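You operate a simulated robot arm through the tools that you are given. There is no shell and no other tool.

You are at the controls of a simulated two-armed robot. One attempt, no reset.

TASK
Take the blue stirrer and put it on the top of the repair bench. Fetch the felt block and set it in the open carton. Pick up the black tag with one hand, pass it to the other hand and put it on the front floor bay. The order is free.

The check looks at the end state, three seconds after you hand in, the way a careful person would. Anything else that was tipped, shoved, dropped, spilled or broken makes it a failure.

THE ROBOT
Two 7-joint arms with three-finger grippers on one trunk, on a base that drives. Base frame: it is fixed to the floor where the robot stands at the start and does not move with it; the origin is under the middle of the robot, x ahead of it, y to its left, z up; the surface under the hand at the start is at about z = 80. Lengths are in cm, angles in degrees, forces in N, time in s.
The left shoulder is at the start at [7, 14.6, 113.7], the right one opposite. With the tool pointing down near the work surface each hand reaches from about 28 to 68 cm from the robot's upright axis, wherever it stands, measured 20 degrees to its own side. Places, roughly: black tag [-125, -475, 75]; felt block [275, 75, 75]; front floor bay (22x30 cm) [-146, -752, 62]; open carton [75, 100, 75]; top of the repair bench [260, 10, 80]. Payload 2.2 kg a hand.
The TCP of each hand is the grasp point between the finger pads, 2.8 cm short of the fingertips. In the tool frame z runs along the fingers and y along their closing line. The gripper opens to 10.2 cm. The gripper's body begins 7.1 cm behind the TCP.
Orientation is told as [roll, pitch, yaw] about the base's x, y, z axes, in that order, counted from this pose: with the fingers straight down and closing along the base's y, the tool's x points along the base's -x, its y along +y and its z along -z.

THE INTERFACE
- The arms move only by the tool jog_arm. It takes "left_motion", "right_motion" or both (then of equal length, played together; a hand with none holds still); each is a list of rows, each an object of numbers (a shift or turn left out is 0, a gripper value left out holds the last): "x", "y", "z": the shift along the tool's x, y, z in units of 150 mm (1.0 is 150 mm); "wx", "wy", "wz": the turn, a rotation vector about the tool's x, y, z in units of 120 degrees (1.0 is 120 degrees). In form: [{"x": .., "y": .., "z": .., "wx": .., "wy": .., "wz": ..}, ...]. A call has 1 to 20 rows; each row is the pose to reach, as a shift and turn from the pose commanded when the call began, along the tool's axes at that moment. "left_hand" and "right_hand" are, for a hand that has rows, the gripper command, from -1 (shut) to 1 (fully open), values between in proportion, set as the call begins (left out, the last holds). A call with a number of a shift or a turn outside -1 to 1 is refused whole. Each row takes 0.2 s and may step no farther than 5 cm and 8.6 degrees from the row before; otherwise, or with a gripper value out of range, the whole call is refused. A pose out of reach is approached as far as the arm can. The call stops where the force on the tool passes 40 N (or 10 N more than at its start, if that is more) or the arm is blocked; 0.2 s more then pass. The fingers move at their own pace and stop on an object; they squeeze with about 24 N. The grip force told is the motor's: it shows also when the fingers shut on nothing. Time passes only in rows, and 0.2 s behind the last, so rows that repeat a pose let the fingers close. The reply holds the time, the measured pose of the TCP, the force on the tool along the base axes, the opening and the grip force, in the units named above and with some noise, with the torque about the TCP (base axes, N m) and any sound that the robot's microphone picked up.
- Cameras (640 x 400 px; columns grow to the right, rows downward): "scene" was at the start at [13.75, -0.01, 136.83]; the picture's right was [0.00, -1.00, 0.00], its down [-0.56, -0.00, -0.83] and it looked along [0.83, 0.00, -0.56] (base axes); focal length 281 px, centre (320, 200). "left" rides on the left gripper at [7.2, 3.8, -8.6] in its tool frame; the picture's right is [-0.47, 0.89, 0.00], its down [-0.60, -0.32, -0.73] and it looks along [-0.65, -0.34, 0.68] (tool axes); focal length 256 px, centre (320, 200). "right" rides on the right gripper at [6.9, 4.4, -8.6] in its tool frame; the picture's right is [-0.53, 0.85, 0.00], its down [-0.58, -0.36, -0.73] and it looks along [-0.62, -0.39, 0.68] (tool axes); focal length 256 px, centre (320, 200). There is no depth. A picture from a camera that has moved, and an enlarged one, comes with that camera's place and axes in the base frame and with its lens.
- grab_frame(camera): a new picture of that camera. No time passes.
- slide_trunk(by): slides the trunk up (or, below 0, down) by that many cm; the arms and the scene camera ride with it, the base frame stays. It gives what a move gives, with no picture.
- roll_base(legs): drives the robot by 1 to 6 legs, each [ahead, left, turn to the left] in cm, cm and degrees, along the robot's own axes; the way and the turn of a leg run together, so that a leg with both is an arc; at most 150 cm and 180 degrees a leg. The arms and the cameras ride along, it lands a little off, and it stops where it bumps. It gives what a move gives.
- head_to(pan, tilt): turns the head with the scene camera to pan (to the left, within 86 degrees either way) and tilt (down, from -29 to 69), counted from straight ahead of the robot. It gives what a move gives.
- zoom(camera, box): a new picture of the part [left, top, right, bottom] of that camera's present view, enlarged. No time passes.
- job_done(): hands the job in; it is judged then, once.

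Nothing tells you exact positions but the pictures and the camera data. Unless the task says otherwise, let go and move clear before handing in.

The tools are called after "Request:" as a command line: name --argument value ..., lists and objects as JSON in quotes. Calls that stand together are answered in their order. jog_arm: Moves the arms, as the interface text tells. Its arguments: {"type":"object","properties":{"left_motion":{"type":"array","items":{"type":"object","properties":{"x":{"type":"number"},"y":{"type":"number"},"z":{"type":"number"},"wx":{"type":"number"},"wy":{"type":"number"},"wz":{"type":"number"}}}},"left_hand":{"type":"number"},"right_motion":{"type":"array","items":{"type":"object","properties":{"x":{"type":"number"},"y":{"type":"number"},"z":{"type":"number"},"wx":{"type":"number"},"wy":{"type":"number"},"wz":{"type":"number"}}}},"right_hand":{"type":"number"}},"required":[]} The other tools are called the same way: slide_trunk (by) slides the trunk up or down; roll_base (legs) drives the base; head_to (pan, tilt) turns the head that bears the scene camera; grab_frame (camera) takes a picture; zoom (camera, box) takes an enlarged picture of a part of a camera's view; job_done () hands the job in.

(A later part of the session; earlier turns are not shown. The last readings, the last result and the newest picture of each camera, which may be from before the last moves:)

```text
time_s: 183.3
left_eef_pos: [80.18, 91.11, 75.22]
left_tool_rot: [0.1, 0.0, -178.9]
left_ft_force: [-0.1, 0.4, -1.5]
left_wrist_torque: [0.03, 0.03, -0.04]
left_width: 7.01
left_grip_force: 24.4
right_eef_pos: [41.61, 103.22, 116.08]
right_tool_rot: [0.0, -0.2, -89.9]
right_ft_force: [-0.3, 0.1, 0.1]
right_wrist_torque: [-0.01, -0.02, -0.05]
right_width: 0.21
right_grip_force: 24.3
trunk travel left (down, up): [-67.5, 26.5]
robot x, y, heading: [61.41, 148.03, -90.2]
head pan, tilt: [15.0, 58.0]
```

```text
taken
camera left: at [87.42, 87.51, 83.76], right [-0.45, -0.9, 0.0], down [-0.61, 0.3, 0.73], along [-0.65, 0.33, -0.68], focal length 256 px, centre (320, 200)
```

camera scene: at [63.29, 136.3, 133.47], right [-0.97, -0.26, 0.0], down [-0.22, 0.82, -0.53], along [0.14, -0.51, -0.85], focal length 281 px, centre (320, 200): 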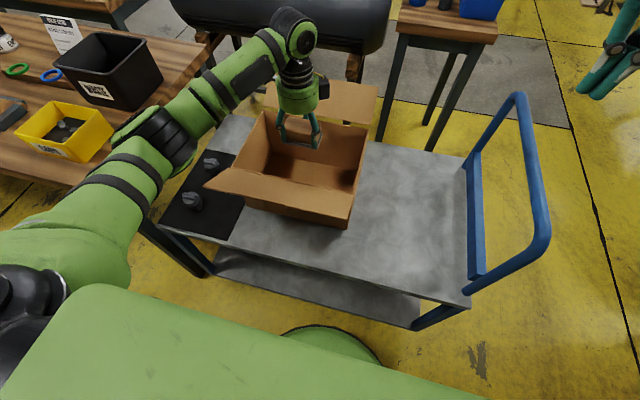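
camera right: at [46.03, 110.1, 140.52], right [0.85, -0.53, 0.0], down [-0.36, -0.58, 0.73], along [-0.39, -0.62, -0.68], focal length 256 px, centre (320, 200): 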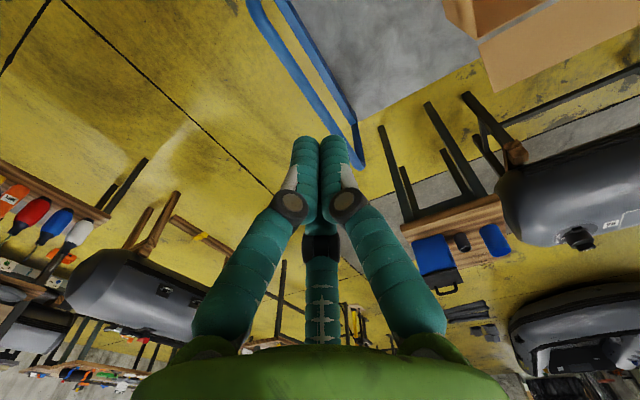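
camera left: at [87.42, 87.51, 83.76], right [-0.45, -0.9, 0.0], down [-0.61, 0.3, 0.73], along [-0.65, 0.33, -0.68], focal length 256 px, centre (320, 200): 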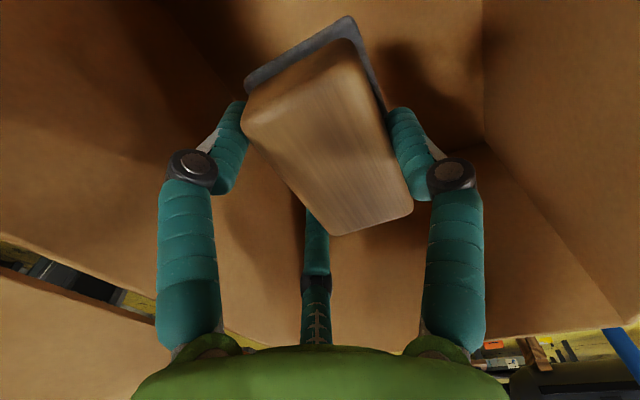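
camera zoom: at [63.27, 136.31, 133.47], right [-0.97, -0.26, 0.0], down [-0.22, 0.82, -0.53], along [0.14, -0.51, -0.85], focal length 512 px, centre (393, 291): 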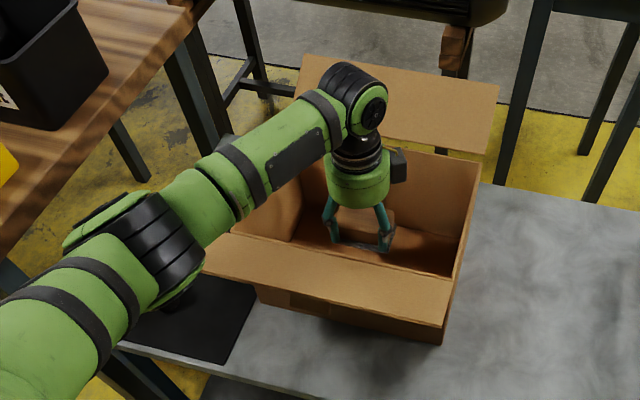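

There is good clearance to walls and flaps. Lowering gently toward the carton floor.

Request:
jog_arm --left_motion '[{"z": 0.13}, {"z": 0.26}, {"z": 0.39}, {"z": 0.5}]'

Request:
jog_arm --left_motion '[{"z": 0.04}, {"z": 0.08}, {"z": 0.12}, {"z": 0.16}]'

Request:
zoom --camera "scene" --box '[160, 40, 400, 260]'

Request:
grab_frame --camera "left"

```text
time_s: 184.3
left_eef_pos: [79.92, 91.09, 67.65]
left_tool_rot: [0.0, -0.1, -178.8]
left_ft_force: [0.4, -0.7, -0.8]
left_wrist_torque: [-0.01, 0.0, 0.0]
left_width: 7.02
left_grip_force: 24.7
right_eef_pos: [41.6, 103.22, 115.94]
right_tool_rot: [0.1, -0.1, -90.0]
right_ft_force: [0.4, 0.2, 0.3]
right_wrist_torque: [0.02, 0.0, -0.03]
right_width: 0.21
right_grip_force: 24.4
trunk travel left (down, up): [-67.5, 26.5]
robot x, y, heading: [61.89, 148.16, -90.1]
head pan, tilt: [15.0, 58.0]
```

```text
time_s: 185.3
left_eef_pos: [80.04, 91.04, 65.36]
left_tool_rot: [0.0, 0.0, -178.7]
left_ft_force: [0.4, 0.5, -1.5]
left_wrist_torque: [0.04, -0.04, 0.03]
left_width: 6.98
left_grip_force: 23.4
right_eef_pos: [41.53, 103.25, 115.97]
right_tool_rot: [0.0, -0.1, -90.0]
right_ft_force: [-0.2, 0.3, -0.1]
right_wrist_torque: [-0.01, 0.0, -0.01]
right_width: 0.17
right_grip_force: 24.3
trunk travel left (down, up): [-67.5, 26.5]
robot x, y, heading: [61.6, 148.4, -90.0]
head pan, tilt: [15.0, 58.0]
```

```text
1.82 times, centred on (280, 150) of scene
camera zoom: at [63.24, 136.35, 133.47], right [-0.97, -0.26, 0.0], down [-0.22, 0.82, -0.53], along [0.14, -0.51, -0.85], focal length 512 px, centre (393, 291)
```

zoom: 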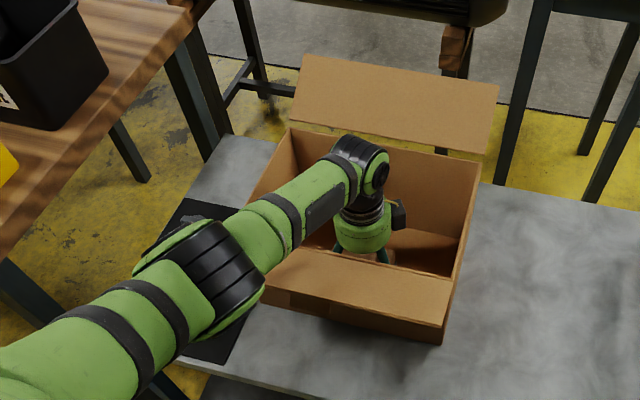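

```text
taken
camera left: at [87.3, 87.5, 73.91], right [-0.45, -0.89, 0.0], down [-0.61, 0.3, 0.73], along [-0.65, 0.33, -0.68], focal length 256 px, centre (320, 200)
```

left: 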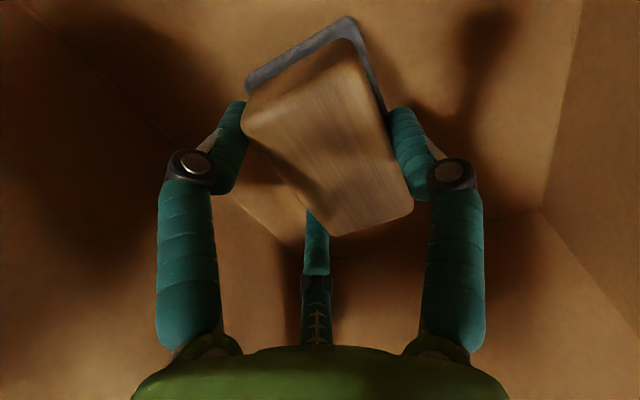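

Still no contact. I'll creep down a little more until the felt touches.

Request:
jog_arm --left_motion '[{"z": 0.025}, {"z": 0.05}, {"z": 0.075}, {"z": 0.1}]'

```text
time_s: 186.3
left_eef_pos: [79.91, 91.03, 64.32]
left_tool_rot: [0.5, -0.2, -178.8]
left_ft_force: [2.2, 0.9, 22.3]
left_wrist_torque: [-0.29, -0.29, 0.5]
left_width: 7.12
left_grip_force: 24.1
right_eef_pos: [41.54, 103.66, 116.18]
right_tool_rot: [0.1, -0.3, -90.0]
right_ft_force: [-0.3, -0.8, -0.7]
right_wrist_torque: [0.04, 0.04, 0.04]
right_width: 0.18
right_grip_force: 23.8
trunk travel left (down, up): [-67.5, 26.5]
robot x, y, heading: [61.96, 147.79, -90.0]
head pan, tilt: [15.0, 58.0]
```

The block touched the carton floor. I'll ease off slightly and open the fingers.

Request:
jog_arm --left_motion '[{"z": -0.03}, {"z": -0.03}, {"z": -0.03}, {"z": -0.03}, {"z": -0.03}]' --left_hand 0.9

Request:
grab_frame --camera "left"

Request:
jog_arm --left_motion '[{"z": -0.1}, {"z": -0.25}, {"z": -0.45}, {"z": -0.7}, {"z": -1.0}]'

Request:
grab_frame --camera "left"

Request:
jog_arm --left_motion '[{"z": -0.25}, {"z": -0.5}, {"z": -0.75}, {"z": -1.0}]'

Request:
zoom --camera "scene" --box '[160, 40, 400, 260]'

```text
time_s: 187.5
left_eef_pos: [80.05, 91.14, 64.18]
left_tool_rot: [0.0, -0.1, -178.9]
left_ft_force: [0.0, 0.0, -0.1]
left_wrist_torque: [0.01, -0.03, 0.01]
left_width: 9.7
left_grip_force: 0.2
right_eef_pos: [41.52, 103.36, 116.01]
right_tool_rot: [0.0, -0.2, -90.0]
right_ft_force: [-0.6, 0.1, 0.0]
right_wrist_torque: [-0.02, 0.0, 0.01]
right_width: 0.21
right_grip_force: 24.6
trunk travel left (down, up): [-67.5, 26.5]
robot x, y, heading: [61.67, 147.61, -90.2]
head pan, tilt: [15.0, 58.0]
```

```text
taken
camera left: at [87.32, 87.51, 72.85], right [-0.45, -0.89, 0.0], down [-0.61, 0.3, 0.73], along [-0.65, 0.33, -0.68], focal length 256 px, centre (320, 200)
```

left: 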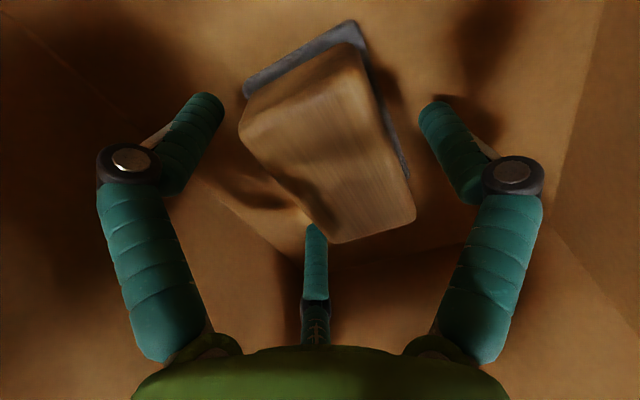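

```text
time_s: 188.7
left_eef_pos: [79.99, 91.14, 79.31]
left_tool_rot: [0.0, 0.0, -178.8]
left_ft_force: [0.4, -0.2, 1.0]
left_wrist_torque: [0.01, 0.03, 0.03]
left_width: 9.72
left_grip_force: 0.0
right_eef_pos: [41.54, 103.3, 115.94]
right_tool_rot: [0.0, -0.2, -89.9]
right_ft_force: [0.0, 0.9, 0.2]
right_wrist_torque: [-0.02, -0.01, -0.06]
right_width: 0.22
right_grip_force: 23.4
trunk travel left (down, up): [-67.5, 26.5]
robot x, y, heading: [61.38, 148.18, -90.1]
head pan, tilt: [15.0, 58.0]
```

```text
taken
camera left: at [87.28, 87.55, 87.92], right [-0.45, -0.9, 0.0], down [-0.61, 0.3, 0.73], along [-0.65, 0.33, -0.68], focal length 256 px, centre (320, 200)
```

left: 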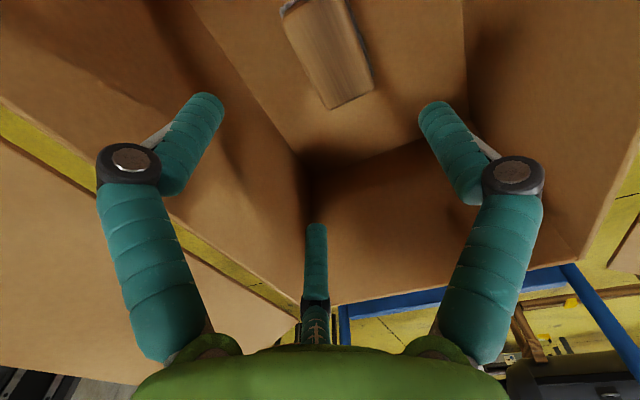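

```text
time_s: 189.7
left_eef_pos: [79.96, 91.12, 94.44]
left_tool_rot: [0.0, -0.1, -178.8]
left_ft_force: [-1.1, -0.4, 0.4]
left_wrist_torque: [-0.02, -0.05, 0.02]
left_width: 9.72
left_grip_force: 0.1
right_eef_pos: [41.63, 103.38, 116.16]
right_tool_rot: [0.0, -0.1, -90.0]
right_ft_force: [0.4, 0.3, -0.4]
right_wrist_torque: [0.02, -0.04, -0.02]
right_width: 0.23
right_grip_force: 23.9
trunk travel left (down, up): [-67.5, 26.5]
robot x, y, heading: [61.57, 148.17, -90.0]
head pan, tilt: [15.0, 58.0]
```

```text
1.82 times, centred on (280, 150) of scene
camera zoom: at [63.24, 136.47, 133.47], right [-0.97, -0.26, 0.0], down [-0.22, 0.82, -0.53], along [0.14, -0.51, -0.85], focal length 512 px, centre (393, 291)
```

zoom: 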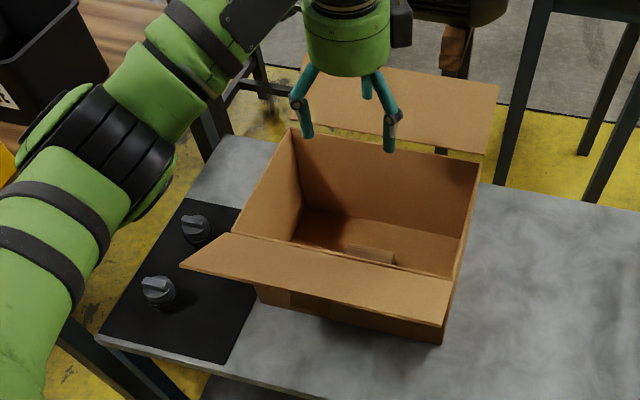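

The felt block sits flat in the carton. I'll raise up, pull the left hand in, back off, and travel back toward the tag area on the −y side.

Request:
slide_trunk --by 18

Request:
jog_arm --left_motion '[{"y": -0.25}, {"y": -0.5}]'

Request:
roll_base --legs '[[-36, 0, 0], [0, 0, -90], [96, 0, 0], [0, 0, 90]]'

Request:
head_to --pan 0 --tilt 20

Request:
grab_frame --camera "scene"

```text
time_s: 191.7
left_eef_pos: [80.12, 91.08, 112.33]
left_tool_rot: [0.0, 0.0, -178.9]
left_ft_force: [-0.1, 0.5, -0.5]
left_wrist_torque: [0.01, 0.03, 0.01]
left_width: 9.69
left_grip_force: 0.1
right_eef_pos: [41.48, 103.3, 134.04]
right_tool_rot: [0.0, -0.1, -89.9]
right_ft_force: [-0.1, 1.0, -1.0]
right_wrist_torque: [0.01, -0.01, 0.04]
right_width: 0.22
right_grip_force: 24.5
trunk travel left (down, up): [-85.5, 8.5]
robot x, y, heading: [61.8, 148.17, -90.2]
head pan, tilt: [15.0, 58.0]
```

```text
time_s: 192.3
left_eef_pos: [79.97, 98.84, 112.35]
left_tool_rot: [0.1, -0.2, -178.8]
left_ft_force: [0.3, -0.6, 0.0]
left_wrist_torque: [-0.01, 0.02, 0.0]
left_width: 9.7
left_grip_force: 0.1
right_eef_pos: [41.62, 103.49, 134.19]
right_tool_rot: [0.0, -0.2, -89.9]
right_ft_force: [0.5, 0.2, -0.4]
right_wrist_torque: [-0.01, -0.01, 0.03]
right_width: 0.22
right_grip_force: 23.8
trunk travel left (down, up): [-85.5, 8.5]
robot x, y, heading: [61.45, 147.96, -90.0]
head pan, tilt: [15.0, 58.0]
```

```text
time_s: 206.9
left_eef_pos: [-16.36, 134.46, 112.24]
left_tool_rot: [0.1, 0.0, -179.0]
left_ft_force: [0.4, -0.6, 0.2]
left_wrist_torque: [0.02, 0.05, -0.02]
left_width: 9.69
left_grip_force: 0.1
right_eef_pos: [-54.66, 139.29, 134.02]
right_tool_rot: [0.0, -0.2, -90.2]
right_ft_force: [0.1, 0.2, 0.3]
right_wrist_torque: [0.03, 0.01, 0.02]
right_width: 0.24
right_grip_force: 23.7
trunk travel left (down, up): [-85.5, 8.5]
robot x, y, heading: [-34.48, 183.77, -90.4]
head pan, tilt: [15.0, 58.0]
```

```text
time_s: 207.9
left_eef_pos: [-16.37, 134.58, 112.37]
left_tool_rot: [0.0, 0.0, -179.0]
left_ft_force: [0.5, 0.3, -0.8]
left_wrist_torque: [-0.03, 0.01, -0.01]
left_width: 9.7
left_grip_force: 0.1
right_eef_pos: [-54.69, 139.38, 133.96]
right_tool_rot: [0.0, -0.1, -90.2]
right_ft_force: [-0.1, -0.4, 0.4]
right_wrist_torque: [0.02, 0.0, 0.0]
right_width: 0.19
right_grip_force: 23.7
trunk travel left (down, up): [-85.5, 8.5]
robot x, y, heading: [-34.3, 183.85, -90.2]
head pan, tilt: [0.0, 20.0]
```

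```text
taken
camera scene: at [-34.6, 169.74, 157.04], right [-1.0, 0.0, 0.0], down [0.0, 0.34, -0.94], along [0.0, -0.94, -0.34], focal length 281 px, centre (320, 200)
```

scene: 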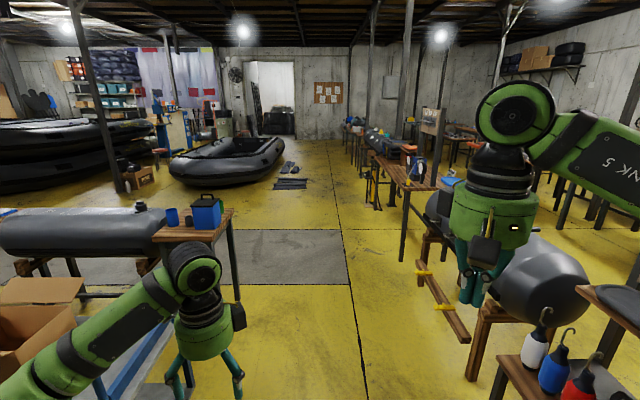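

The way south along x ≈ −30 looks clear past the table and tube. Driving on, then looking again.

Request:
roll_base --legs '[[0, 5, 0.2], [150, 0, 0], [150, 0, 0], [90, 0, 0]]'

Request:
grab_frame --camera "scene"

Request:
head_to --pan -30 --tilt 25

Request:
grab_frame --camera "scene"

```text
time_s: 227.2
left_eef_pos: [-8.87, -252.55, 112.34]
left_tool_rot: [0.0, 0.0, -178.4]
left_ft_force: [0.0, 1.0, 0.6]
left_wrist_torque: [0.01, 0.02, 0.02]
left_width: 9.69
left_grip_force: 0.1
right_eef_pos: [-47.14, -248.01, 134.0]
right_tool_rot: [-0.1, -0.2, -89.5]
right_ft_force: [0.2, 0.2, 0.1]
right_wrist_torque: [-0.01, -0.03, 0.04]
right_width: 0.2
right_grip_force: 24.0
trunk travel left (down, up): [-85.5, 8.5]
robot x, y, heading: [-27.39, -202.93, -89.4]
head pan, tilt: [0.0, 20.0]
```

```text
taken
camera scene: at [-27.5, -217.46, 157.07], right [-1.0, -0.01, 0.0], down [0.0, 0.34, -0.94], along [0.01, -0.94, -0.34], focal length 281 px, centre (320, 200)
```

scene: 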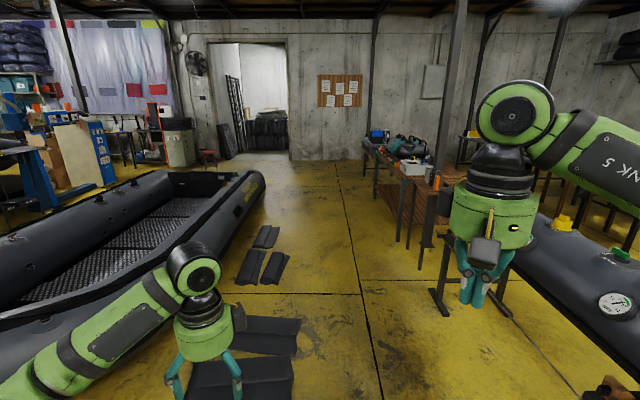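

```text
time_s: 228.1
left_eef_pos: [-8.98, -252.63, 112.2]
left_tool_rot: [0.1, -0.1, -178.4]
left_ft_force: [0.1, 0.0, -0.2]
left_wrist_torque: [0.0, 0.01, -0.01]
left_width: 9.68
left_grip_force: 0.0
right_eef_pos: [-47.22, -248.07, 134.06]
right_tool_rot: [-0.1, -0.1, -89.5]
right_ft_force: [0.5, 0.7, -0.2]
right_wrist_torque: [0.03, -0.01, -0.02]
right_width: 0.22
right_grip_force: 23.9
trunk travel left (down, up): [-85.5, 8.5]
robot x, y, heading: [-27.4, -202.91, -89.5]
head pan, tilt: [-30.0, 25.0]
```

```text
taken
camera scene: at [-32.1, -216.31, 156.24], right [-0.87, 0.49, 0.0], down [0.21, 0.37, -0.91], along [-0.45, -0.79, -0.42], focal length 281 px, centre (320, 200)
```

scene: 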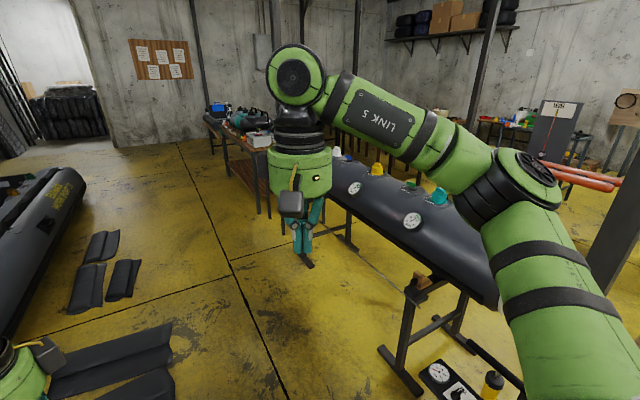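

Black mats lie on the floor to the left, and a tube on a stand is on the right. The bench ahead on the right should hold the tag. Zooming in.

Request:
zoom --camera "scene" --box '[180, 80, 300, 200]'

Request:
head_to --pan -5 --tilt 20

Request:
zoom --camera "scene" --box '[260, 100, 460, 300]'

```text
3.33 times, centred on (240, 140) of scene
camera zoom: at [-32.1, -216.31, 156.24], right [-0.87, 0.49, 0.0], down [0.21, 0.37, -0.91], along [-0.45, -0.79, -0.42], focal length 938 px, centre (587, 400)
```

zoom: 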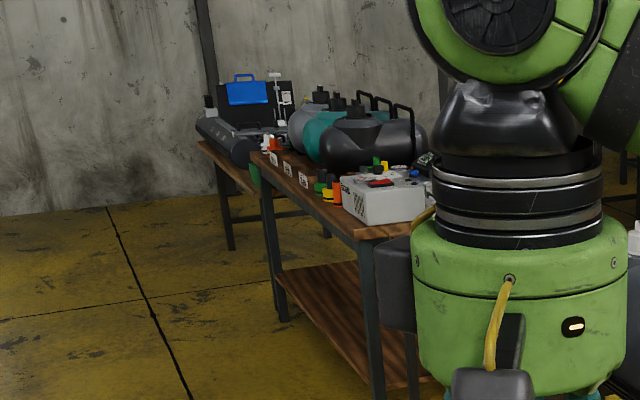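

```text
time_s: 229.0
left_eef_pos: [-8.75, -252.63, 112.2]
left_tool_rot: [0.0, 0.0, -178.4]
left_ft_force: [0.0, -0.4, -0.2]
left_wrist_torque: [-0.03, -0.01, -0.01]
left_width: 9.68
left_grip_force: 0.1
right_eef_pos: [-47.17, -248.21, 134.06]
right_tool_rot: [0.0, -0.1, -89.5]
right_ft_force: [-0.3, -0.3, 0.0]
right_wrist_torque: [0.01, -0.01, 0.02]
right_width: 0.21
right_grip_force: 24.5
trunk travel left (down, up): [-85.5, 8.5]
robot x, y, heading: [-27.47, -203.4, -89.5]
head pan, tilt: [-5.0, 20.0]
```

```text
2.00 times, centred on (360, 200) of scene
camera zoom: at [-28.32, -217.55, 157.05], right [-1.0, 0.08, 0.0], down [0.03, 0.34, -0.94], along [-0.08, -0.94, -0.34], focal length 563 px, centre (240, 200)
```

zoom: 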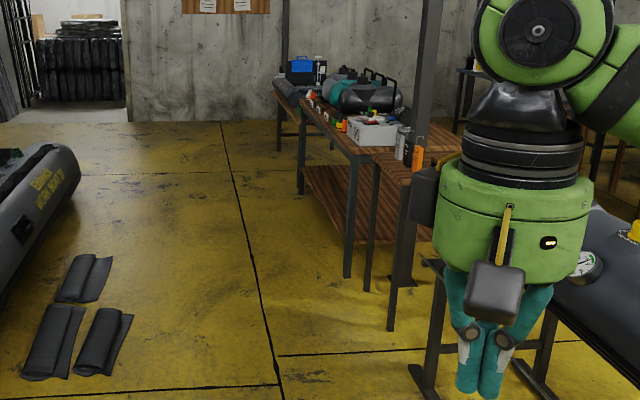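

I'll move into the lane between the mats and the tube stand, drive on to y ≈ −430, and look right.

Request:
roll_base --legs '[[0, -32, -0.5], [150, 0, 0], [75, 0, 0]]'

Request:
head_to --pan -55 --tilt 30

Request:
grab_frame --camera "scene"

Request:
head_to --pan -20 --tilt 25

Request:
grab_frame --camera "scene"

```text
time_s: 241.8
left_eef_pos: [-43.73, -476.64, 112.27]
left_tool_rot: [0.2, 0.0, -179.4]
left_ft_force: [-0.6, -0.9, 0.4]
left_wrist_torque: [0.03, -0.01, 0.0]
left_width: 9.7
left_grip_force: 0.1
right_eef_pos: [-81.87, -471.4, 134.12]
right_tool_rot: [0.0, -0.2, -90.5]
right_ft_force: [-0.4, -1.1, 1.0]
right_wrist_torque: [-0.01, 0.0, 0.03]
right_width: 0.21
right_grip_force: 23.8
trunk travel left (down, up): [-85.5, 8.5]
robot x, y, heading: [-61.49, -426.92, -90.8]
head pan, tilt: [-5.0, 20.0]
```

```text
time_s: 242.9
left_eef_pos: [-43.78, -476.74, 112.3]
left_tool_rot: [0.0, 0.0, -179.4]
left_ft_force: [-0.2, -0.6, 0.9]
left_wrist_torque: [0.01, -0.02, 0.06]
left_width: 9.69
left_grip_force: 0.1
right_eef_pos: [-82.06, -471.55, 134.04]
right_tool_rot: [0.0, -0.2, -90.6]
right_ft_force: [0.0, -0.3, -0.4]
right_wrist_torque: [-0.02, 0.02, -0.01]
right_width: 0.22
right_grip_force: 23.6
trunk travel left (down, up): [-85.5, 8.5]
robot x, y, heading: [-61.52, -427.25, -90.9]
head pan, tilt: [-55.0, 30.0]
```

```text
taken
camera scene: at [-69.15, -437.15, 155.45], right [-0.56, 0.83, 0.0], down [0.41, 0.28, -0.87], along [-0.71, -0.49, -0.5], focal length 281 px, centre (320, 200)
```

scene: 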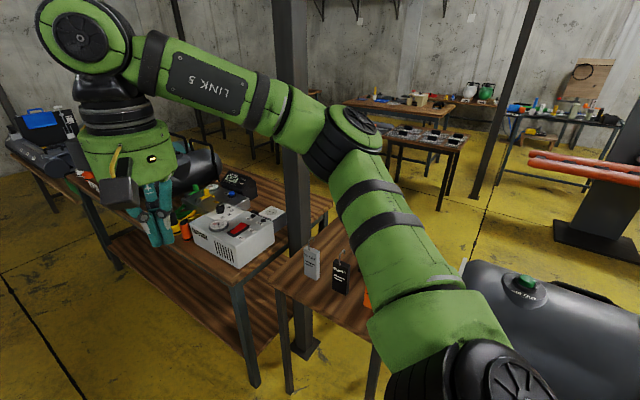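

```text
time_s: 243.9
left_eef_pos: [-43.85, -476.75, 112.25]
left_tool_rot: [-0.1, 0.0, -179.4]
left_ft_force: [0.7, -0.4, 0.0]
left_wrist_torque: [-0.02, -0.02, 0.03]
left_width: 9.68
left_grip_force: 0.0
right_eef_pos: [-81.97, -471.68, 134.02]
right_tool_rot: [0.0, -0.1, -90.6]
right_ft_force: [0.1, 0.0, 0.1]
right_wrist_torque: [0.0, 0.01, 0.04]
right_width: 0.22
right_grip_force: 24.7
trunk travel left (down, up): [-85.5, 8.5]
robot x, y, heading: [-61.88, -427.11, -90.8]
head pan, tilt: [-20.0, 25.0]
```

```text
taken
camera scene: at [-64.96, -440.68, 156.24], right [-0.94, 0.35, 0.0], down [0.15, 0.4, -0.91], along [-0.32, -0.85, -0.42], focal length 281 px, centre (320, 200)
```

scene: 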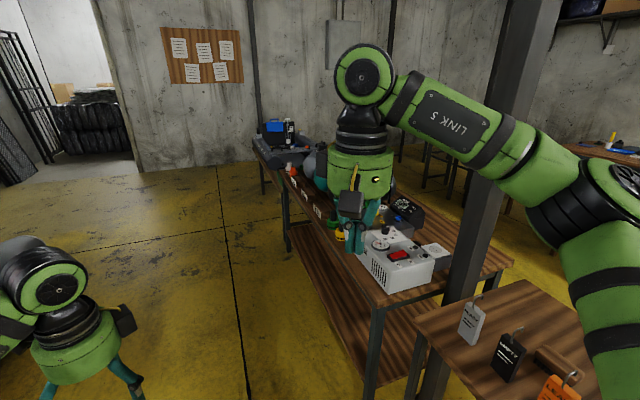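

Three standing tags (grey, black, orange) are on a small table near (−131, −469), with a post just beyond it. I'll turn to face this table from its open side.

Request:
roll_base --legs '[[0, 0, -89], [0, 17, 0]]'

Request:
head_to --pan 15 --tilt 40

Request:
grab_frame --camera "scene"

Request:
zoom --camera "scene" --box '[200, 150, 440, 300]'

```text
time_s: 249.2
left_eef_pos: [-110.41, -462.81, 112.32]
left_tool_rot: [0.0, 0.1, 92.2]
left_ft_force: [0.1, 0.2, 0.2]
left_wrist_torque: [-0.03, 0.0, -0.01]
left_width: 9.67
left_grip_force: 0.1
right_eef_pos: [-106.38, -424.29, 133.91]
right_tool_rot: [0.2, 0.0, -179.2]
right_ft_force: [-0.2, 1.1, -0.5]
right_wrist_torque: [-0.04, 0.0, 0.02]
right_width: 0.24
right_grip_force: 23.9
trunk travel left (down, up): [-85.5, 8.5]
robot x, y, heading: [-61.28, -444.27, -179.1]
head pan, tilt: [-20.0, 25.0]
```

```text
time_s: 250.2
left_eef_pos: [-110.55, -463.18, 112.21]
left_tool_rot: [0.1, -0.1, 92.0]
left_ft_force: [0.9, 1.1, 0.2]
left_wrist_torque: [0.01, 0.05, -0.01]
left_width: 9.67
left_grip_force: 0.2
right_eef_pos: [-106.43, -424.8, 134.09]
right_tool_rot: [0.0, -0.1, -179.1]
right_ft_force: [-0.1, 0.7, -0.3]
right_wrist_torque: [-0.03, -0.01, 0.02]
right_width: 0.21
right_grip_force: 23.8
trunk travel left (down, up): [-85.5, 8.5]
robot x, y, heading: [-61.45, -444.23, -179.1]
head pan, tilt: [15.0, 40.0]
```

```text
taken
camera scene: at [-74.56, -446.62, 153.91], right [-0.27, 0.96, 0.0], down [0.62, 0.17, -0.77], along [-0.74, -0.21, -0.64], focal length 281 px, centre (320, 200)
```

scene: 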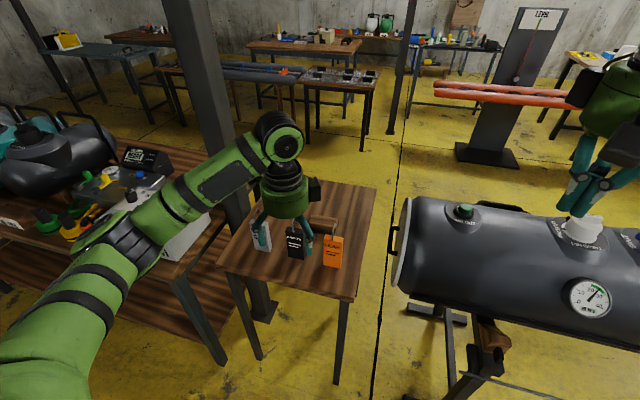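

```text
2.67 times, centred on (320, 225) of scene
camera zoom: at [-74.56, -446.62, 153.91], right [-0.27, 0.96, 0.0], down [0.62, 0.17, -0.77], along [-0.74, -0.21, -0.64], focal length 750 px, centre (320, 133)
```

zoom: 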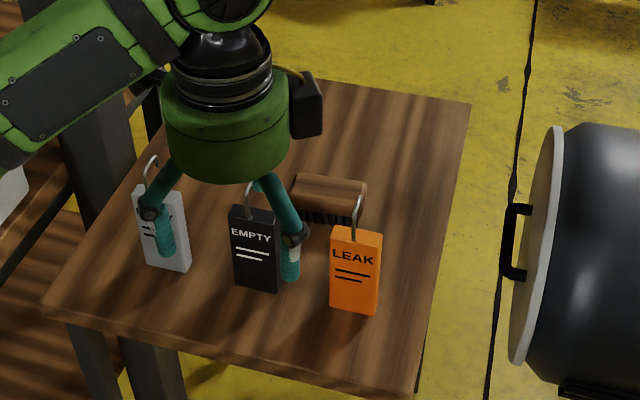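

The black "EMPTY" tag stands upright near (−129, −470), about 6 cm wide and 13 cm tall with a wire hook. Before choosing the grasp, I want to see the floor bay, so I'm looking toward −y.

Request:
head_to --pan 75 --tilt 15

Request:
grab_frame --camera "scene"

Request:
zoom --camera "scene" --box '[240, 130, 440, 255]'

```text
time_s: 251.5
left_eef_pos: [-110.47, -463.12, 112.2]
left_tool_rot: [-0.1, -0.2, 92.1]
left_ft_force: [0.3, 0.0, 0.2]
left_wrist_torque: [-0.03, 0.03, 0.0]
left_width: 9.71
left_grip_force: 0.0
right_eef_pos: [-106.31, -424.83, 134.05]
right_tool_rot: [0.1, -0.2, -179.2]
right_ft_force: [0.1, 0.4, -0.8]
right_wrist_torque: [0.01, 0.01, -0.02]
right_width: 0.22
right_grip_force: 24.1
trunk travel left (down, up): [-85.5, 8.5]
robot x, y, heading: [-60.83, -443.77, -179.1]
head pan, tilt: [75.0, 15.0]
```

```text
taken
camera scene: at [-68.69, -453.34, 157.86], right [-0.97, 0.25, 0.0], down [0.06, 0.25, -0.97], along [-0.24, -0.94, -0.26], focal length 281 px, centre (320, 200)
```

scene: 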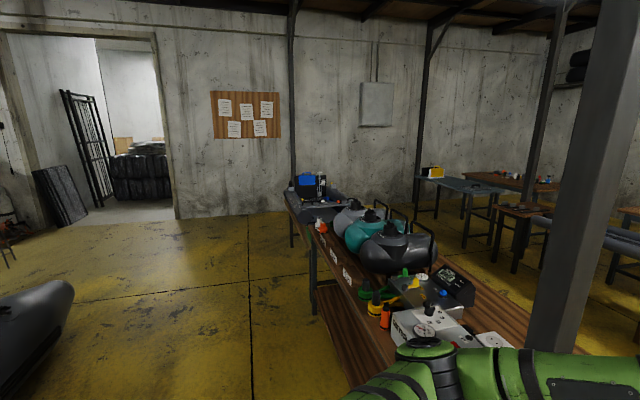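

```text
3.20 times, centred on (340, 192) of scene
camera zoom: at [-68.69, -453.34, 157.86], right [-0.97, 0.25, 0.0], down [0.06, 0.25, -0.97], along [-0.24, -0.94, -0.26], focal length 900 px, centre (256, 224)
```

zoom: 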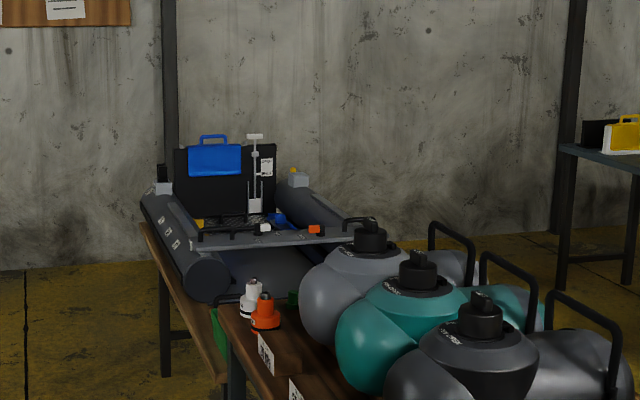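

The bay appears to be in a small inflatable boat on a table at the far end. My plan is to grip the tag from the front with the left hand nearly level, then take it from above with the right hand so the right can set it down with fingers pointing down. First I'll orient the left hand.

Request:
jog_arm --left_motion '[{"wz": -0.07}, {"wz": -0.14}, {"wz": -0.21}, {"wz": -0.28}, {"wz": -0.35}, {"wz": -0.42}, {"wz": -0.49}, {"wz": -0.56}, {"wz": -0.63}, {"wz": -0.7}, {"wz": -0.75}]' --left_hand 1

Request:
jog_arm --left_motion '[{"wy": -0.065}, {"wy": -0.13}, {"wy": -0.195}, {"wy": -0.26}, {"wy": -0.325}, {"wy": -0.39}, {"wy": -0.455}, {"wy": -0.52}, {"wy": -0.583}]'

Request:
head_to --pan 10 --tilt 42

Request:
grab_frame --camera "scene"

Request:
grab_frame --camera "left"

Request:
grab_frame --camera "right"

```text
time_s: 253.9
left_eef_pos: [-110.47, -463.15, 112.26]
left_tool_rot: [-0.2, 0.0, -177.8]
left_ft_force: [0.2, 0.3, -1.4]
left_wrist_torque: [-0.01, 0.0, 0.02]
left_width: 10.2
left_grip_force: 0.2
right_eef_pos: [-106.4, -424.66, 134.01]
right_tool_rot: [0.0, -0.1, -179.2]
right_ft_force: [-0.2, 0.0, 0.0]
right_wrist_torque: [-0.03, 0.01, 0.04]
right_width: 0.21
right_grip_force: 23.8
trunk travel left (down, up): [-85.5, 8.5]
robot x, y, heading: [-61.35, -444.22, -179.1]
head pan, tilt: [75.0, 15.0]
```

```text
time_s: 255.9
left_eef_pos: [-110.43, -463.16, 112.31]
left_tool_rot: [-0.1, -70.1, -177.9]
left_ft_force: [-0.6, 0.2, 0.2]
left_wrist_torque: [0.0, -0.02, 0.0]
left_width: 10.21
left_grip_force: 0.0
right_eef_pos: [-106.28, -424.78, 134.09]
right_tool_rot: [0.0, -0.2, -179.2]
right_ft_force: [0.1, -0.4, -0.5]
right_wrist_torque: [-0.03, 0.02, 0.03]
right_width: 0.23
right_grip_force: 24.3
trunk travel left (down, up): [-85.5, 8.5]
robot x, y, heading: [-61.13, -443.92, -179.3]
head pan, tilt: [75.0, 15.0]
```

```text
time_s: 257.2
left_eef_pos: [-110.45, -463.07, 112.32]
left_tool_rot: [-0.1, -69.8, -177.8]
left_ft_force: [0.1, 0.5, -0.2]
left_wrist_torque: [0.01, 0.0, -0.03]
left_width: 10.2
left_grip_force: 0.0
right_eef_pos: [-106.3, -424.83, 134.06]
right_tool_rot: [-0.1, -0.1, -179.2]
right_ft_force: [-0.2, 0.5, 0.8]
right_wrist_torque: [0.0, -0.01, 0.02]
right_width: 0.21
right_grip_force: 24.2
trunk travel left (down, up): [-85.5, 8.5]
robot x, y, heading: [-60.89, -443.84, -179.2]
head pan, tilt: [10.0, 42.0]
```

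```text
taken
camera scene: at [-74.6, -445.87, 153.62], right [-0.19, 0.98, 0.0], down [0.66, 0.13, -0.74], along [-0.73, -0.14, -0.67], focal length 281 px, centre (320, 200)
```

scene: 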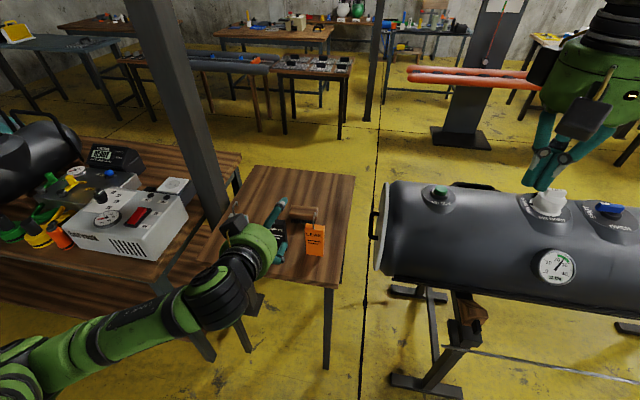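

```text
taken
camera left: at [-99.76, -466.56, 108.43], right [-0.13, -0.89, 0.44], down [0.47, 0.33, 0.82], along [-0.87, 0.31, 0.37], focal length 256 px, centre (320, 200)
```

left: 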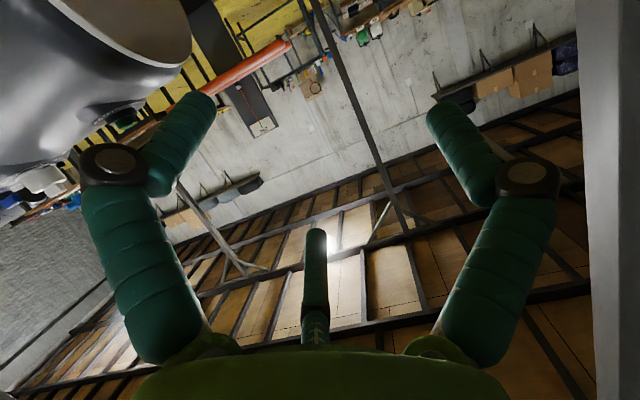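

```text
taken
camera right: at [-99.29, -429.1, 142.56], right [-0.52, -0.85, 0.0], down [-0.58, 0.36, 0.73], along [-0.63, 0.38, -0.68], focal length 256 px, centre (320, 200)
```

right: 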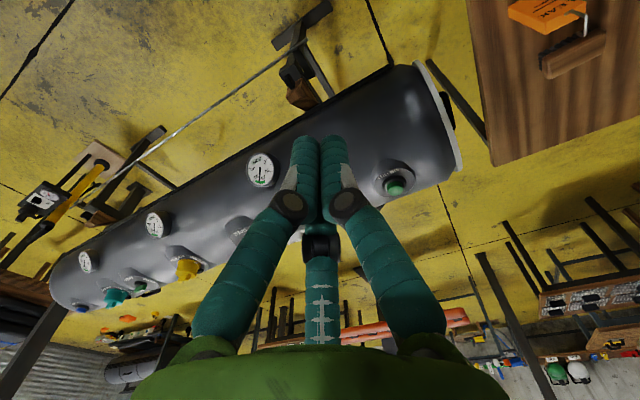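

With this pose the wrist camera would sit low near the table edge, so I'll switch. The left hand will take the tag from above across its thickness, and the right will receive it in the air from the front. Reverting the left wrist and re-measuring the tags.

Request:
jog_arm --left_motion '[{"wy": 0.065}, {"wy": 0.13}, {"wy": 0.195}, {"wy": 0.26}, {"wy": 0.325}, {"wy": 0.39}, {"wy": 0.455}, {"wy": 0.52}, {"wy": 0.583}]'

Request:
jog_arm --left_motion '[{"wz": 0.07}, {"wz": 0.14}, {"wz": 0.21}, {"wz": 0.28}, {"wz": 0.35}, {"wz": 0.42}, {"wz": 0.49}, {"wz": 0.56}, {"wz": 0.63}, {"wz": 0.7}, {"wz": 0.76}]'

Request:
jog_arm --left_motion '[{"y": -0.3}, {"y": -0.6}, {"y": -0.6, "x": 0.3}]'

Request:
grab_frame --camera "scene"

Request:
zoom --camera "scene" --box '[200, 170, 360, 290]'

Request:
grab_frame --camera "left"

```text
time_s: 259.2
left_eef_pos: [-110.61, -463.04, 112.2]
left_tool_rot: [0.0, 0.2, -178.0]
left_ft_force: [0.1, 0.6, -0.3]
left_wrist_torque: [0.02, -0.01, -0.01]
left_width: 10.18
left_grip_force: 0.2
right_eef_pos: [-106.42, -424.77, 133.93]
right_tool_rot: [0.0, -0.1, -179.2]
right_ft_force: [0.5, -0.5, 0.0]
right_wrist_torque: [0.0, 0.02, 0.02]
right_width: 0.21
right_grip_force: 23.6
trunk travel left (down, up): [-85.5, 8.5]
robot x, y, heading: [-61.19, -444.47, -179.1]
head pan, tilt: [10.0, 42.0]
```

```text
time_s: 261.6
left_eef_pos: [-110.45, -463.15, 112.29]
left_tool_rot: [0.0, -0.1, 90.6]
left_ft_force: [-0.2, 0.0, -0.6]
left_wrist_torque: [-0.04, 0.01, 0.01]
left_width: 10.2
left_grip_force: 0.2
right_eef_pos: [-106.34, -424.86, 134.11]
right_tool_rot: [0.0, -0.1, -179.2]
right_ft_force: [0.3, -0.1, -0.4]
right_wrist_torque: [-0.04, 0.01, -0.04]
right_width: 0.22
right_grip_force: 23.7
trunk travel left (down, up): [-85.5, 8.5]
robot x, y, heading: [-61.1, -444.3, -178.9]
head pan, tilt: [10.0, 42.0]
```

```text
time_s: 262.4
left_eef_pos: [-101.35, -467.69, 112.31]
left_tool_rot: [-0.1, -0.3, 90.9]
left_ft_force: [-0.1, -0.7, 0.4]
left_wrist_torque: [0.03, 0.02, -0.03]
left_width: 10.18
left_grip_force: 0.0
right_eef_pos: [-106.38, -425.1, 134.07]
right_tool_rot: [-0.1, -0.2, -179.0]
right_ft_force: [0.0, -0.3, -0.3]
right_wrist_torque: [0.05, 0.02, 0.01]
right_width: 0.19
right_grip_force: 24.4
trunk travel left (down, up): [-85.5, 8.5]
robot x, y, heading: [-61.32, -444.36, -179.0]
head pan, tilt: [10.0, 42.0]
```

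```text
taken
camera scene: at [-74.6, -446.15, 153.61], right [-0.19, 0.98, 0.0], down [0.66, 0.13, -0.74], along [-0.73, -0.14, -0.67], focal length 281 px, centre (320, 200)
```

scene: 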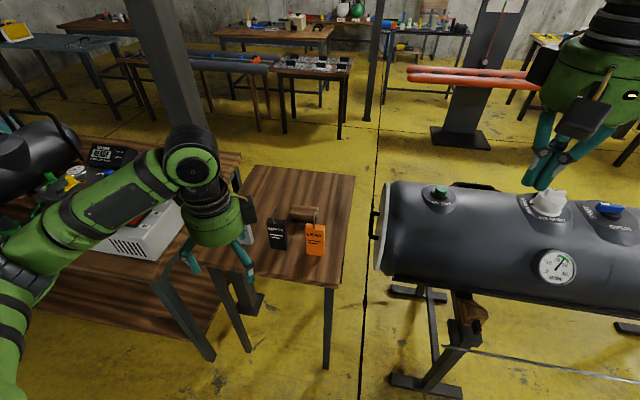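

```text
3.33 times, centred on (280, 230) of scene
camera zoom: at [-74.6, -446.15, 153.61], right [-0.19, 0.98, 0.0], down [0.66, 0.13, -0.74], along [-0.73, -0.14, -0.67], focal length 938 px, centre (453, 100)
```

zoom: 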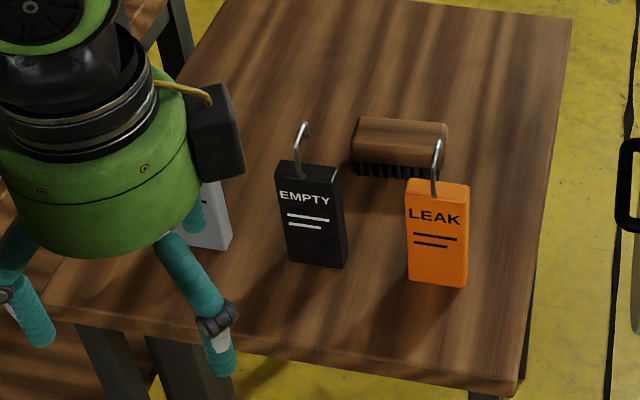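

```text
taken
camera left: at [-105.09, -475.02, 120.84], right [-0.89, 0.45, 0.0], down [0.31, 0.61, 0.73], along [0.33, 0.65, -0.68], focal length 256 px, centre (320, 200)
```

left: 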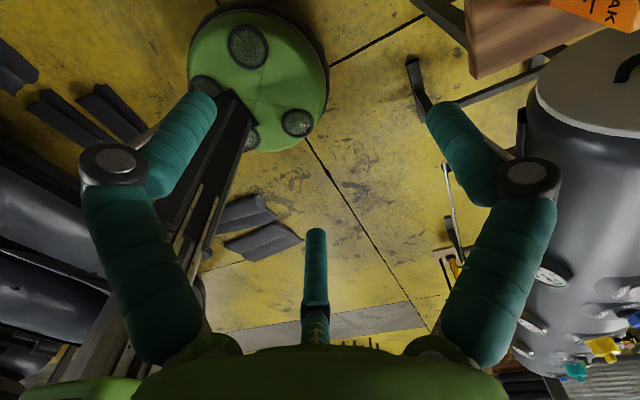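

The black tag spans about y = −472.7 to −467.3, its top is at z ≈ 93.6 and its hook reaches z ≈ 98. I'll flip the left wrist so its camera stays clear of the neighbouring tags' hooks.

Request:
jog_arm --left_motion '[{"wz": -0.07}, {"wz": -0.14}, {"wz": -0.21}, {"wz": -0.28}, {"wz": -0.35}, {"wz": -0.42}, {"wz": -0.49}, {"wz": -0.56}, {"wz": -0.63}, {"wz": -0.7}, {"wz": -0.77}, {"wz": -0.84}, {"wz": -0.91}, {"wz": -0.98}]'

Request:
jog_arm --left_motion '[{"wz": -0.07}, {"wz": -0.14}, {"wz": -0.21}, {"wz": -0.28}, {"wz": -0.35}, {"wz": -0.42}, {"wz": -0.49}, {"wz": -0.52}]'

Request:
grab_frame --camera "left"

Request:
grab_frame --camera "scene"

```text
time_s: 265.4
left_eef_pos: [-101.32, -467.6, 112.29]
left_tool_rot: [-0.2, 0.0, -151.6]
left_ft_force: [-0.4, -0.3, 0.3]
left_wrist_torque: [0.01, -0.05, 0.0]
left_width: 10.19
left_grip_force: 0.1
right_eef_pos: [-106.29, -424.87, 134.01]
right_tool_rot: [0.0, 0.0, -179.2]
right_ft_force: [-0.9, -0.4, 0.3]
right_wrist_torque: [0.01, 0.02, -0.05]
right_width: 0.21
right_grip_force: 24.1
trunk travel left (down, up): [-85.5, 8.5]
robot x, y, heading: [-61.17, -444.47, -179.3]
head pan, tilt: [10.0, 42.0]
```

```text
time_s: 267.2
left_eef_pos: [-101.43, -467.5, 112.3]
left_tool_rot: [-0.1, 0.1, -89.1]
left_ft_force: [0.2, 0.0, -0.8]
left_wrist_torque: [-0.02, 0.0, 0.03]
left_width: 10.2
left_grip_force: 0.0
right_eef_pos: [-106.43, -424.9, 134.0]
right_tool_rot: [0.0, 0.0, -179.2]
right_ft_force: [-0.6, 0.3, 0.0]
right_wrist_torque: [-0.01, -0.02, -0.02]
right_width: 0.21
right_grip_force: 23.1
trunk travel left (down, up): [-85.5, 8.5]
robot x, y, heading: [-61.44, -443.76, -179.3]
head pan, tilt: [10.0, 42.0]
```

```text
taken
camera left: at [-97.73, -460.21, 120.85], right [0.89, -0.45, 0.0], down [-0.31, -0.61, 0.73], along [-0.33, -0.65, -0.68], focal length 256 px, centre (320, 200)
```

left: 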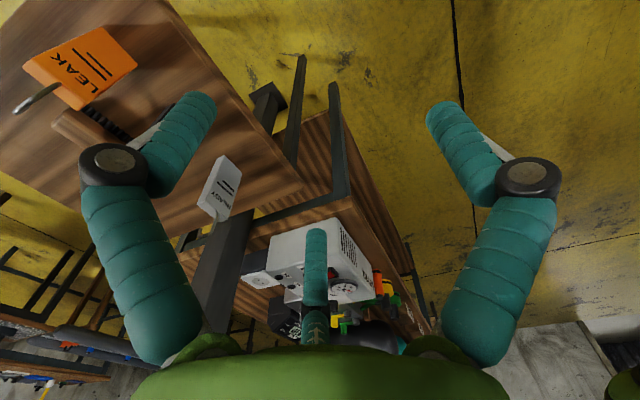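

```text
taken
camera scene: at [-74.6, -445.86, 153.62], right [-0.19, 0.98, 0.0], down [0.66, 0.13, -0.74], along [-0.73, -0.14, -0.67], focal length 281 px, centre (320, 200)
```

scene: 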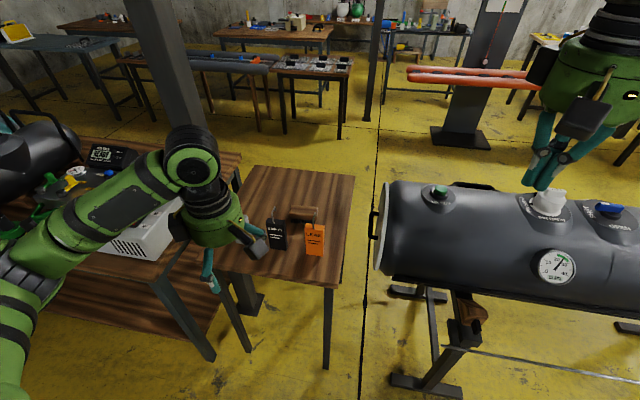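

The left wrist is flipped. I'll drive a little closer, lower the trunk slightly, and bring the hand above the black tag.

Request:
roll_base --legs '[[14, 0, 0]]'

Request:
slide_trunk --by -7

Request:
zoom --camera "scene" --box '[200, 190, 360, 310]'

```text
time_s: 268.6
left_eef_pos: [-115.23, -467.75, 112.51]
left_tool_rot: [-0.2, 0.2, -89.2]
left_ft_force: [0.2, -1.1, -0.1]
left_wrist_torque: [-0.04, 0.04, 0.0]
left_width: 10.22
left_grip_force: 0.0
right_eef_pos: [-120.07, -424.92, 134.2]
right_tool_rot: [0.0, -0.3, -179.1]
right_ft_force: [0.0, -0.1, 0.3]
right_wrist_torque: [-0.03, 0.04, -0.03]
right_width: 0.2
right_grip_force: 23.6
trunk travel left (down, up): [-85.5, 8.5]
robot x, y, heading: [-75.01, -444.48, -179.2]
head pan, tilt: [10.0, 42.0]
```

```text
time_s: 269.7
left_eef_pos: [-115.31, -467.7, 105.37]
left_tool_rot: [0.0, 0.0, -89.3]
left_ft_force: [-0.2, -0.1, 0.8]
left_wrist_torque: [-0.01, -0.01, 0.01]
left_width: 10.19
left_grip_force: 0.0
right_eef_pos: [-120.28, -424.95, 127.16]
right_tool_rot: [0.0, -0.2, -179.1]
right_ft_force: [-0.1, 0.4, -0.4]
right_wrist_torque: [0.02, -0.02, -0.02]
right_width: 0.17
right_grip_force: 23.9
trunk travel left (down, up): [-78.5, 15.5]
robot x, y, heading: [-75.23, -444.3, -179.1]
head pan, tilt: [10.0, 42.0]
```

```text
3.33 times, centred on (280, 250) of scene
camera zoom: at [-88.5, -446.06, 146.62], right [-0.19, 0.98, 0.0], down [0.66, 0.13, -0.74], along [-0.73, -0.14, -0.67], focal length 938 px, centre (453, 33)
```

zoom: 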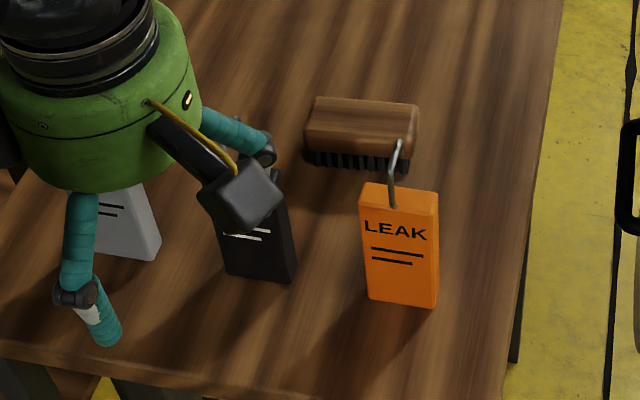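

The tag's centre is at about (−129.3, −469.9). Moving the left hand above it, with fingertips still above the hook.

Request:
jog_arm --left_motion '[{"x": -0.034, "y": -0.24}, {"x": -0.068, "y": -0.48}, {"x": -0.1, "y": -0.72}, {"x": -0.135, "y": -0.955}]' --left_hand 1

Request:
grab_frame --camera "left"

Request:
zoom --camera "scene" --box '[200, 150, 360, 270]'

```text
time_s: 270.7
left_eef_pos: [-129.91, -469.95, 105.25]
left_tool_rot: [0.0, 0.1, -89.1]
left_ft_force: [-0.9, 1.3, 1.3]
left_wrist_torque: [0.0, -0.01, -0.01]
left_width: 10.18
left_grip_force: 0.1
right_eef_pos: [-120.52, -424.94, 126.88]
right_tool_rot: [0.2, -0.1, -179.1]
right_ft_force: [0.3, -0.3, 0.1]
right_wrist_torque: [0.02, 0.01, 0.02]
right_width: 0.21
right_grip_force: 23.8
trunk travel left (down, up): [-78.5, 15.5]
robot x, y, heading: [-75.39, -444.45, -179.5]
head pan, tilt: [10.0, 42.0]
```

```text
taken
camera left: at [-126.15, -462.62, 113.83], right [0.89, -0.45, 0.0], down [-0.31, -0.61, 0.73], along [-0.33, -0.65, -0.68], focal length 256 px, centre (320, 200)
```

left: 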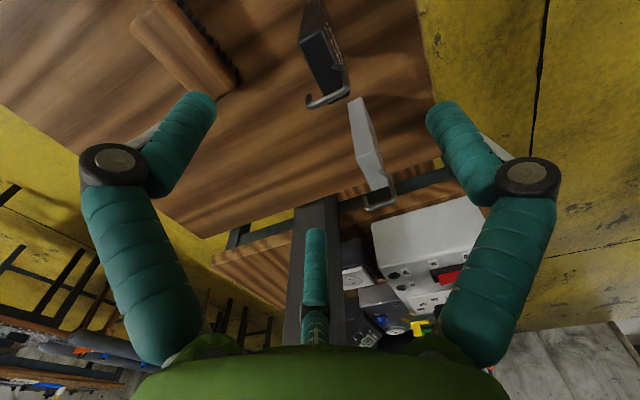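

```text
3.33 times, centred on (280, 210) of scene
camera zoom: at [-88.78, -445.99, 146.59], right [-0.19, 0.98, 0.0], down [0.66, 0.13, -0.74], along [-0.73, -0.14, -0.67], focal length 938 px, centre (453, 167)
```

zoom: 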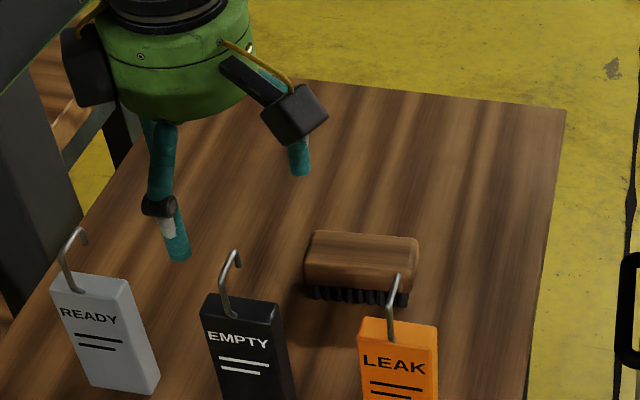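

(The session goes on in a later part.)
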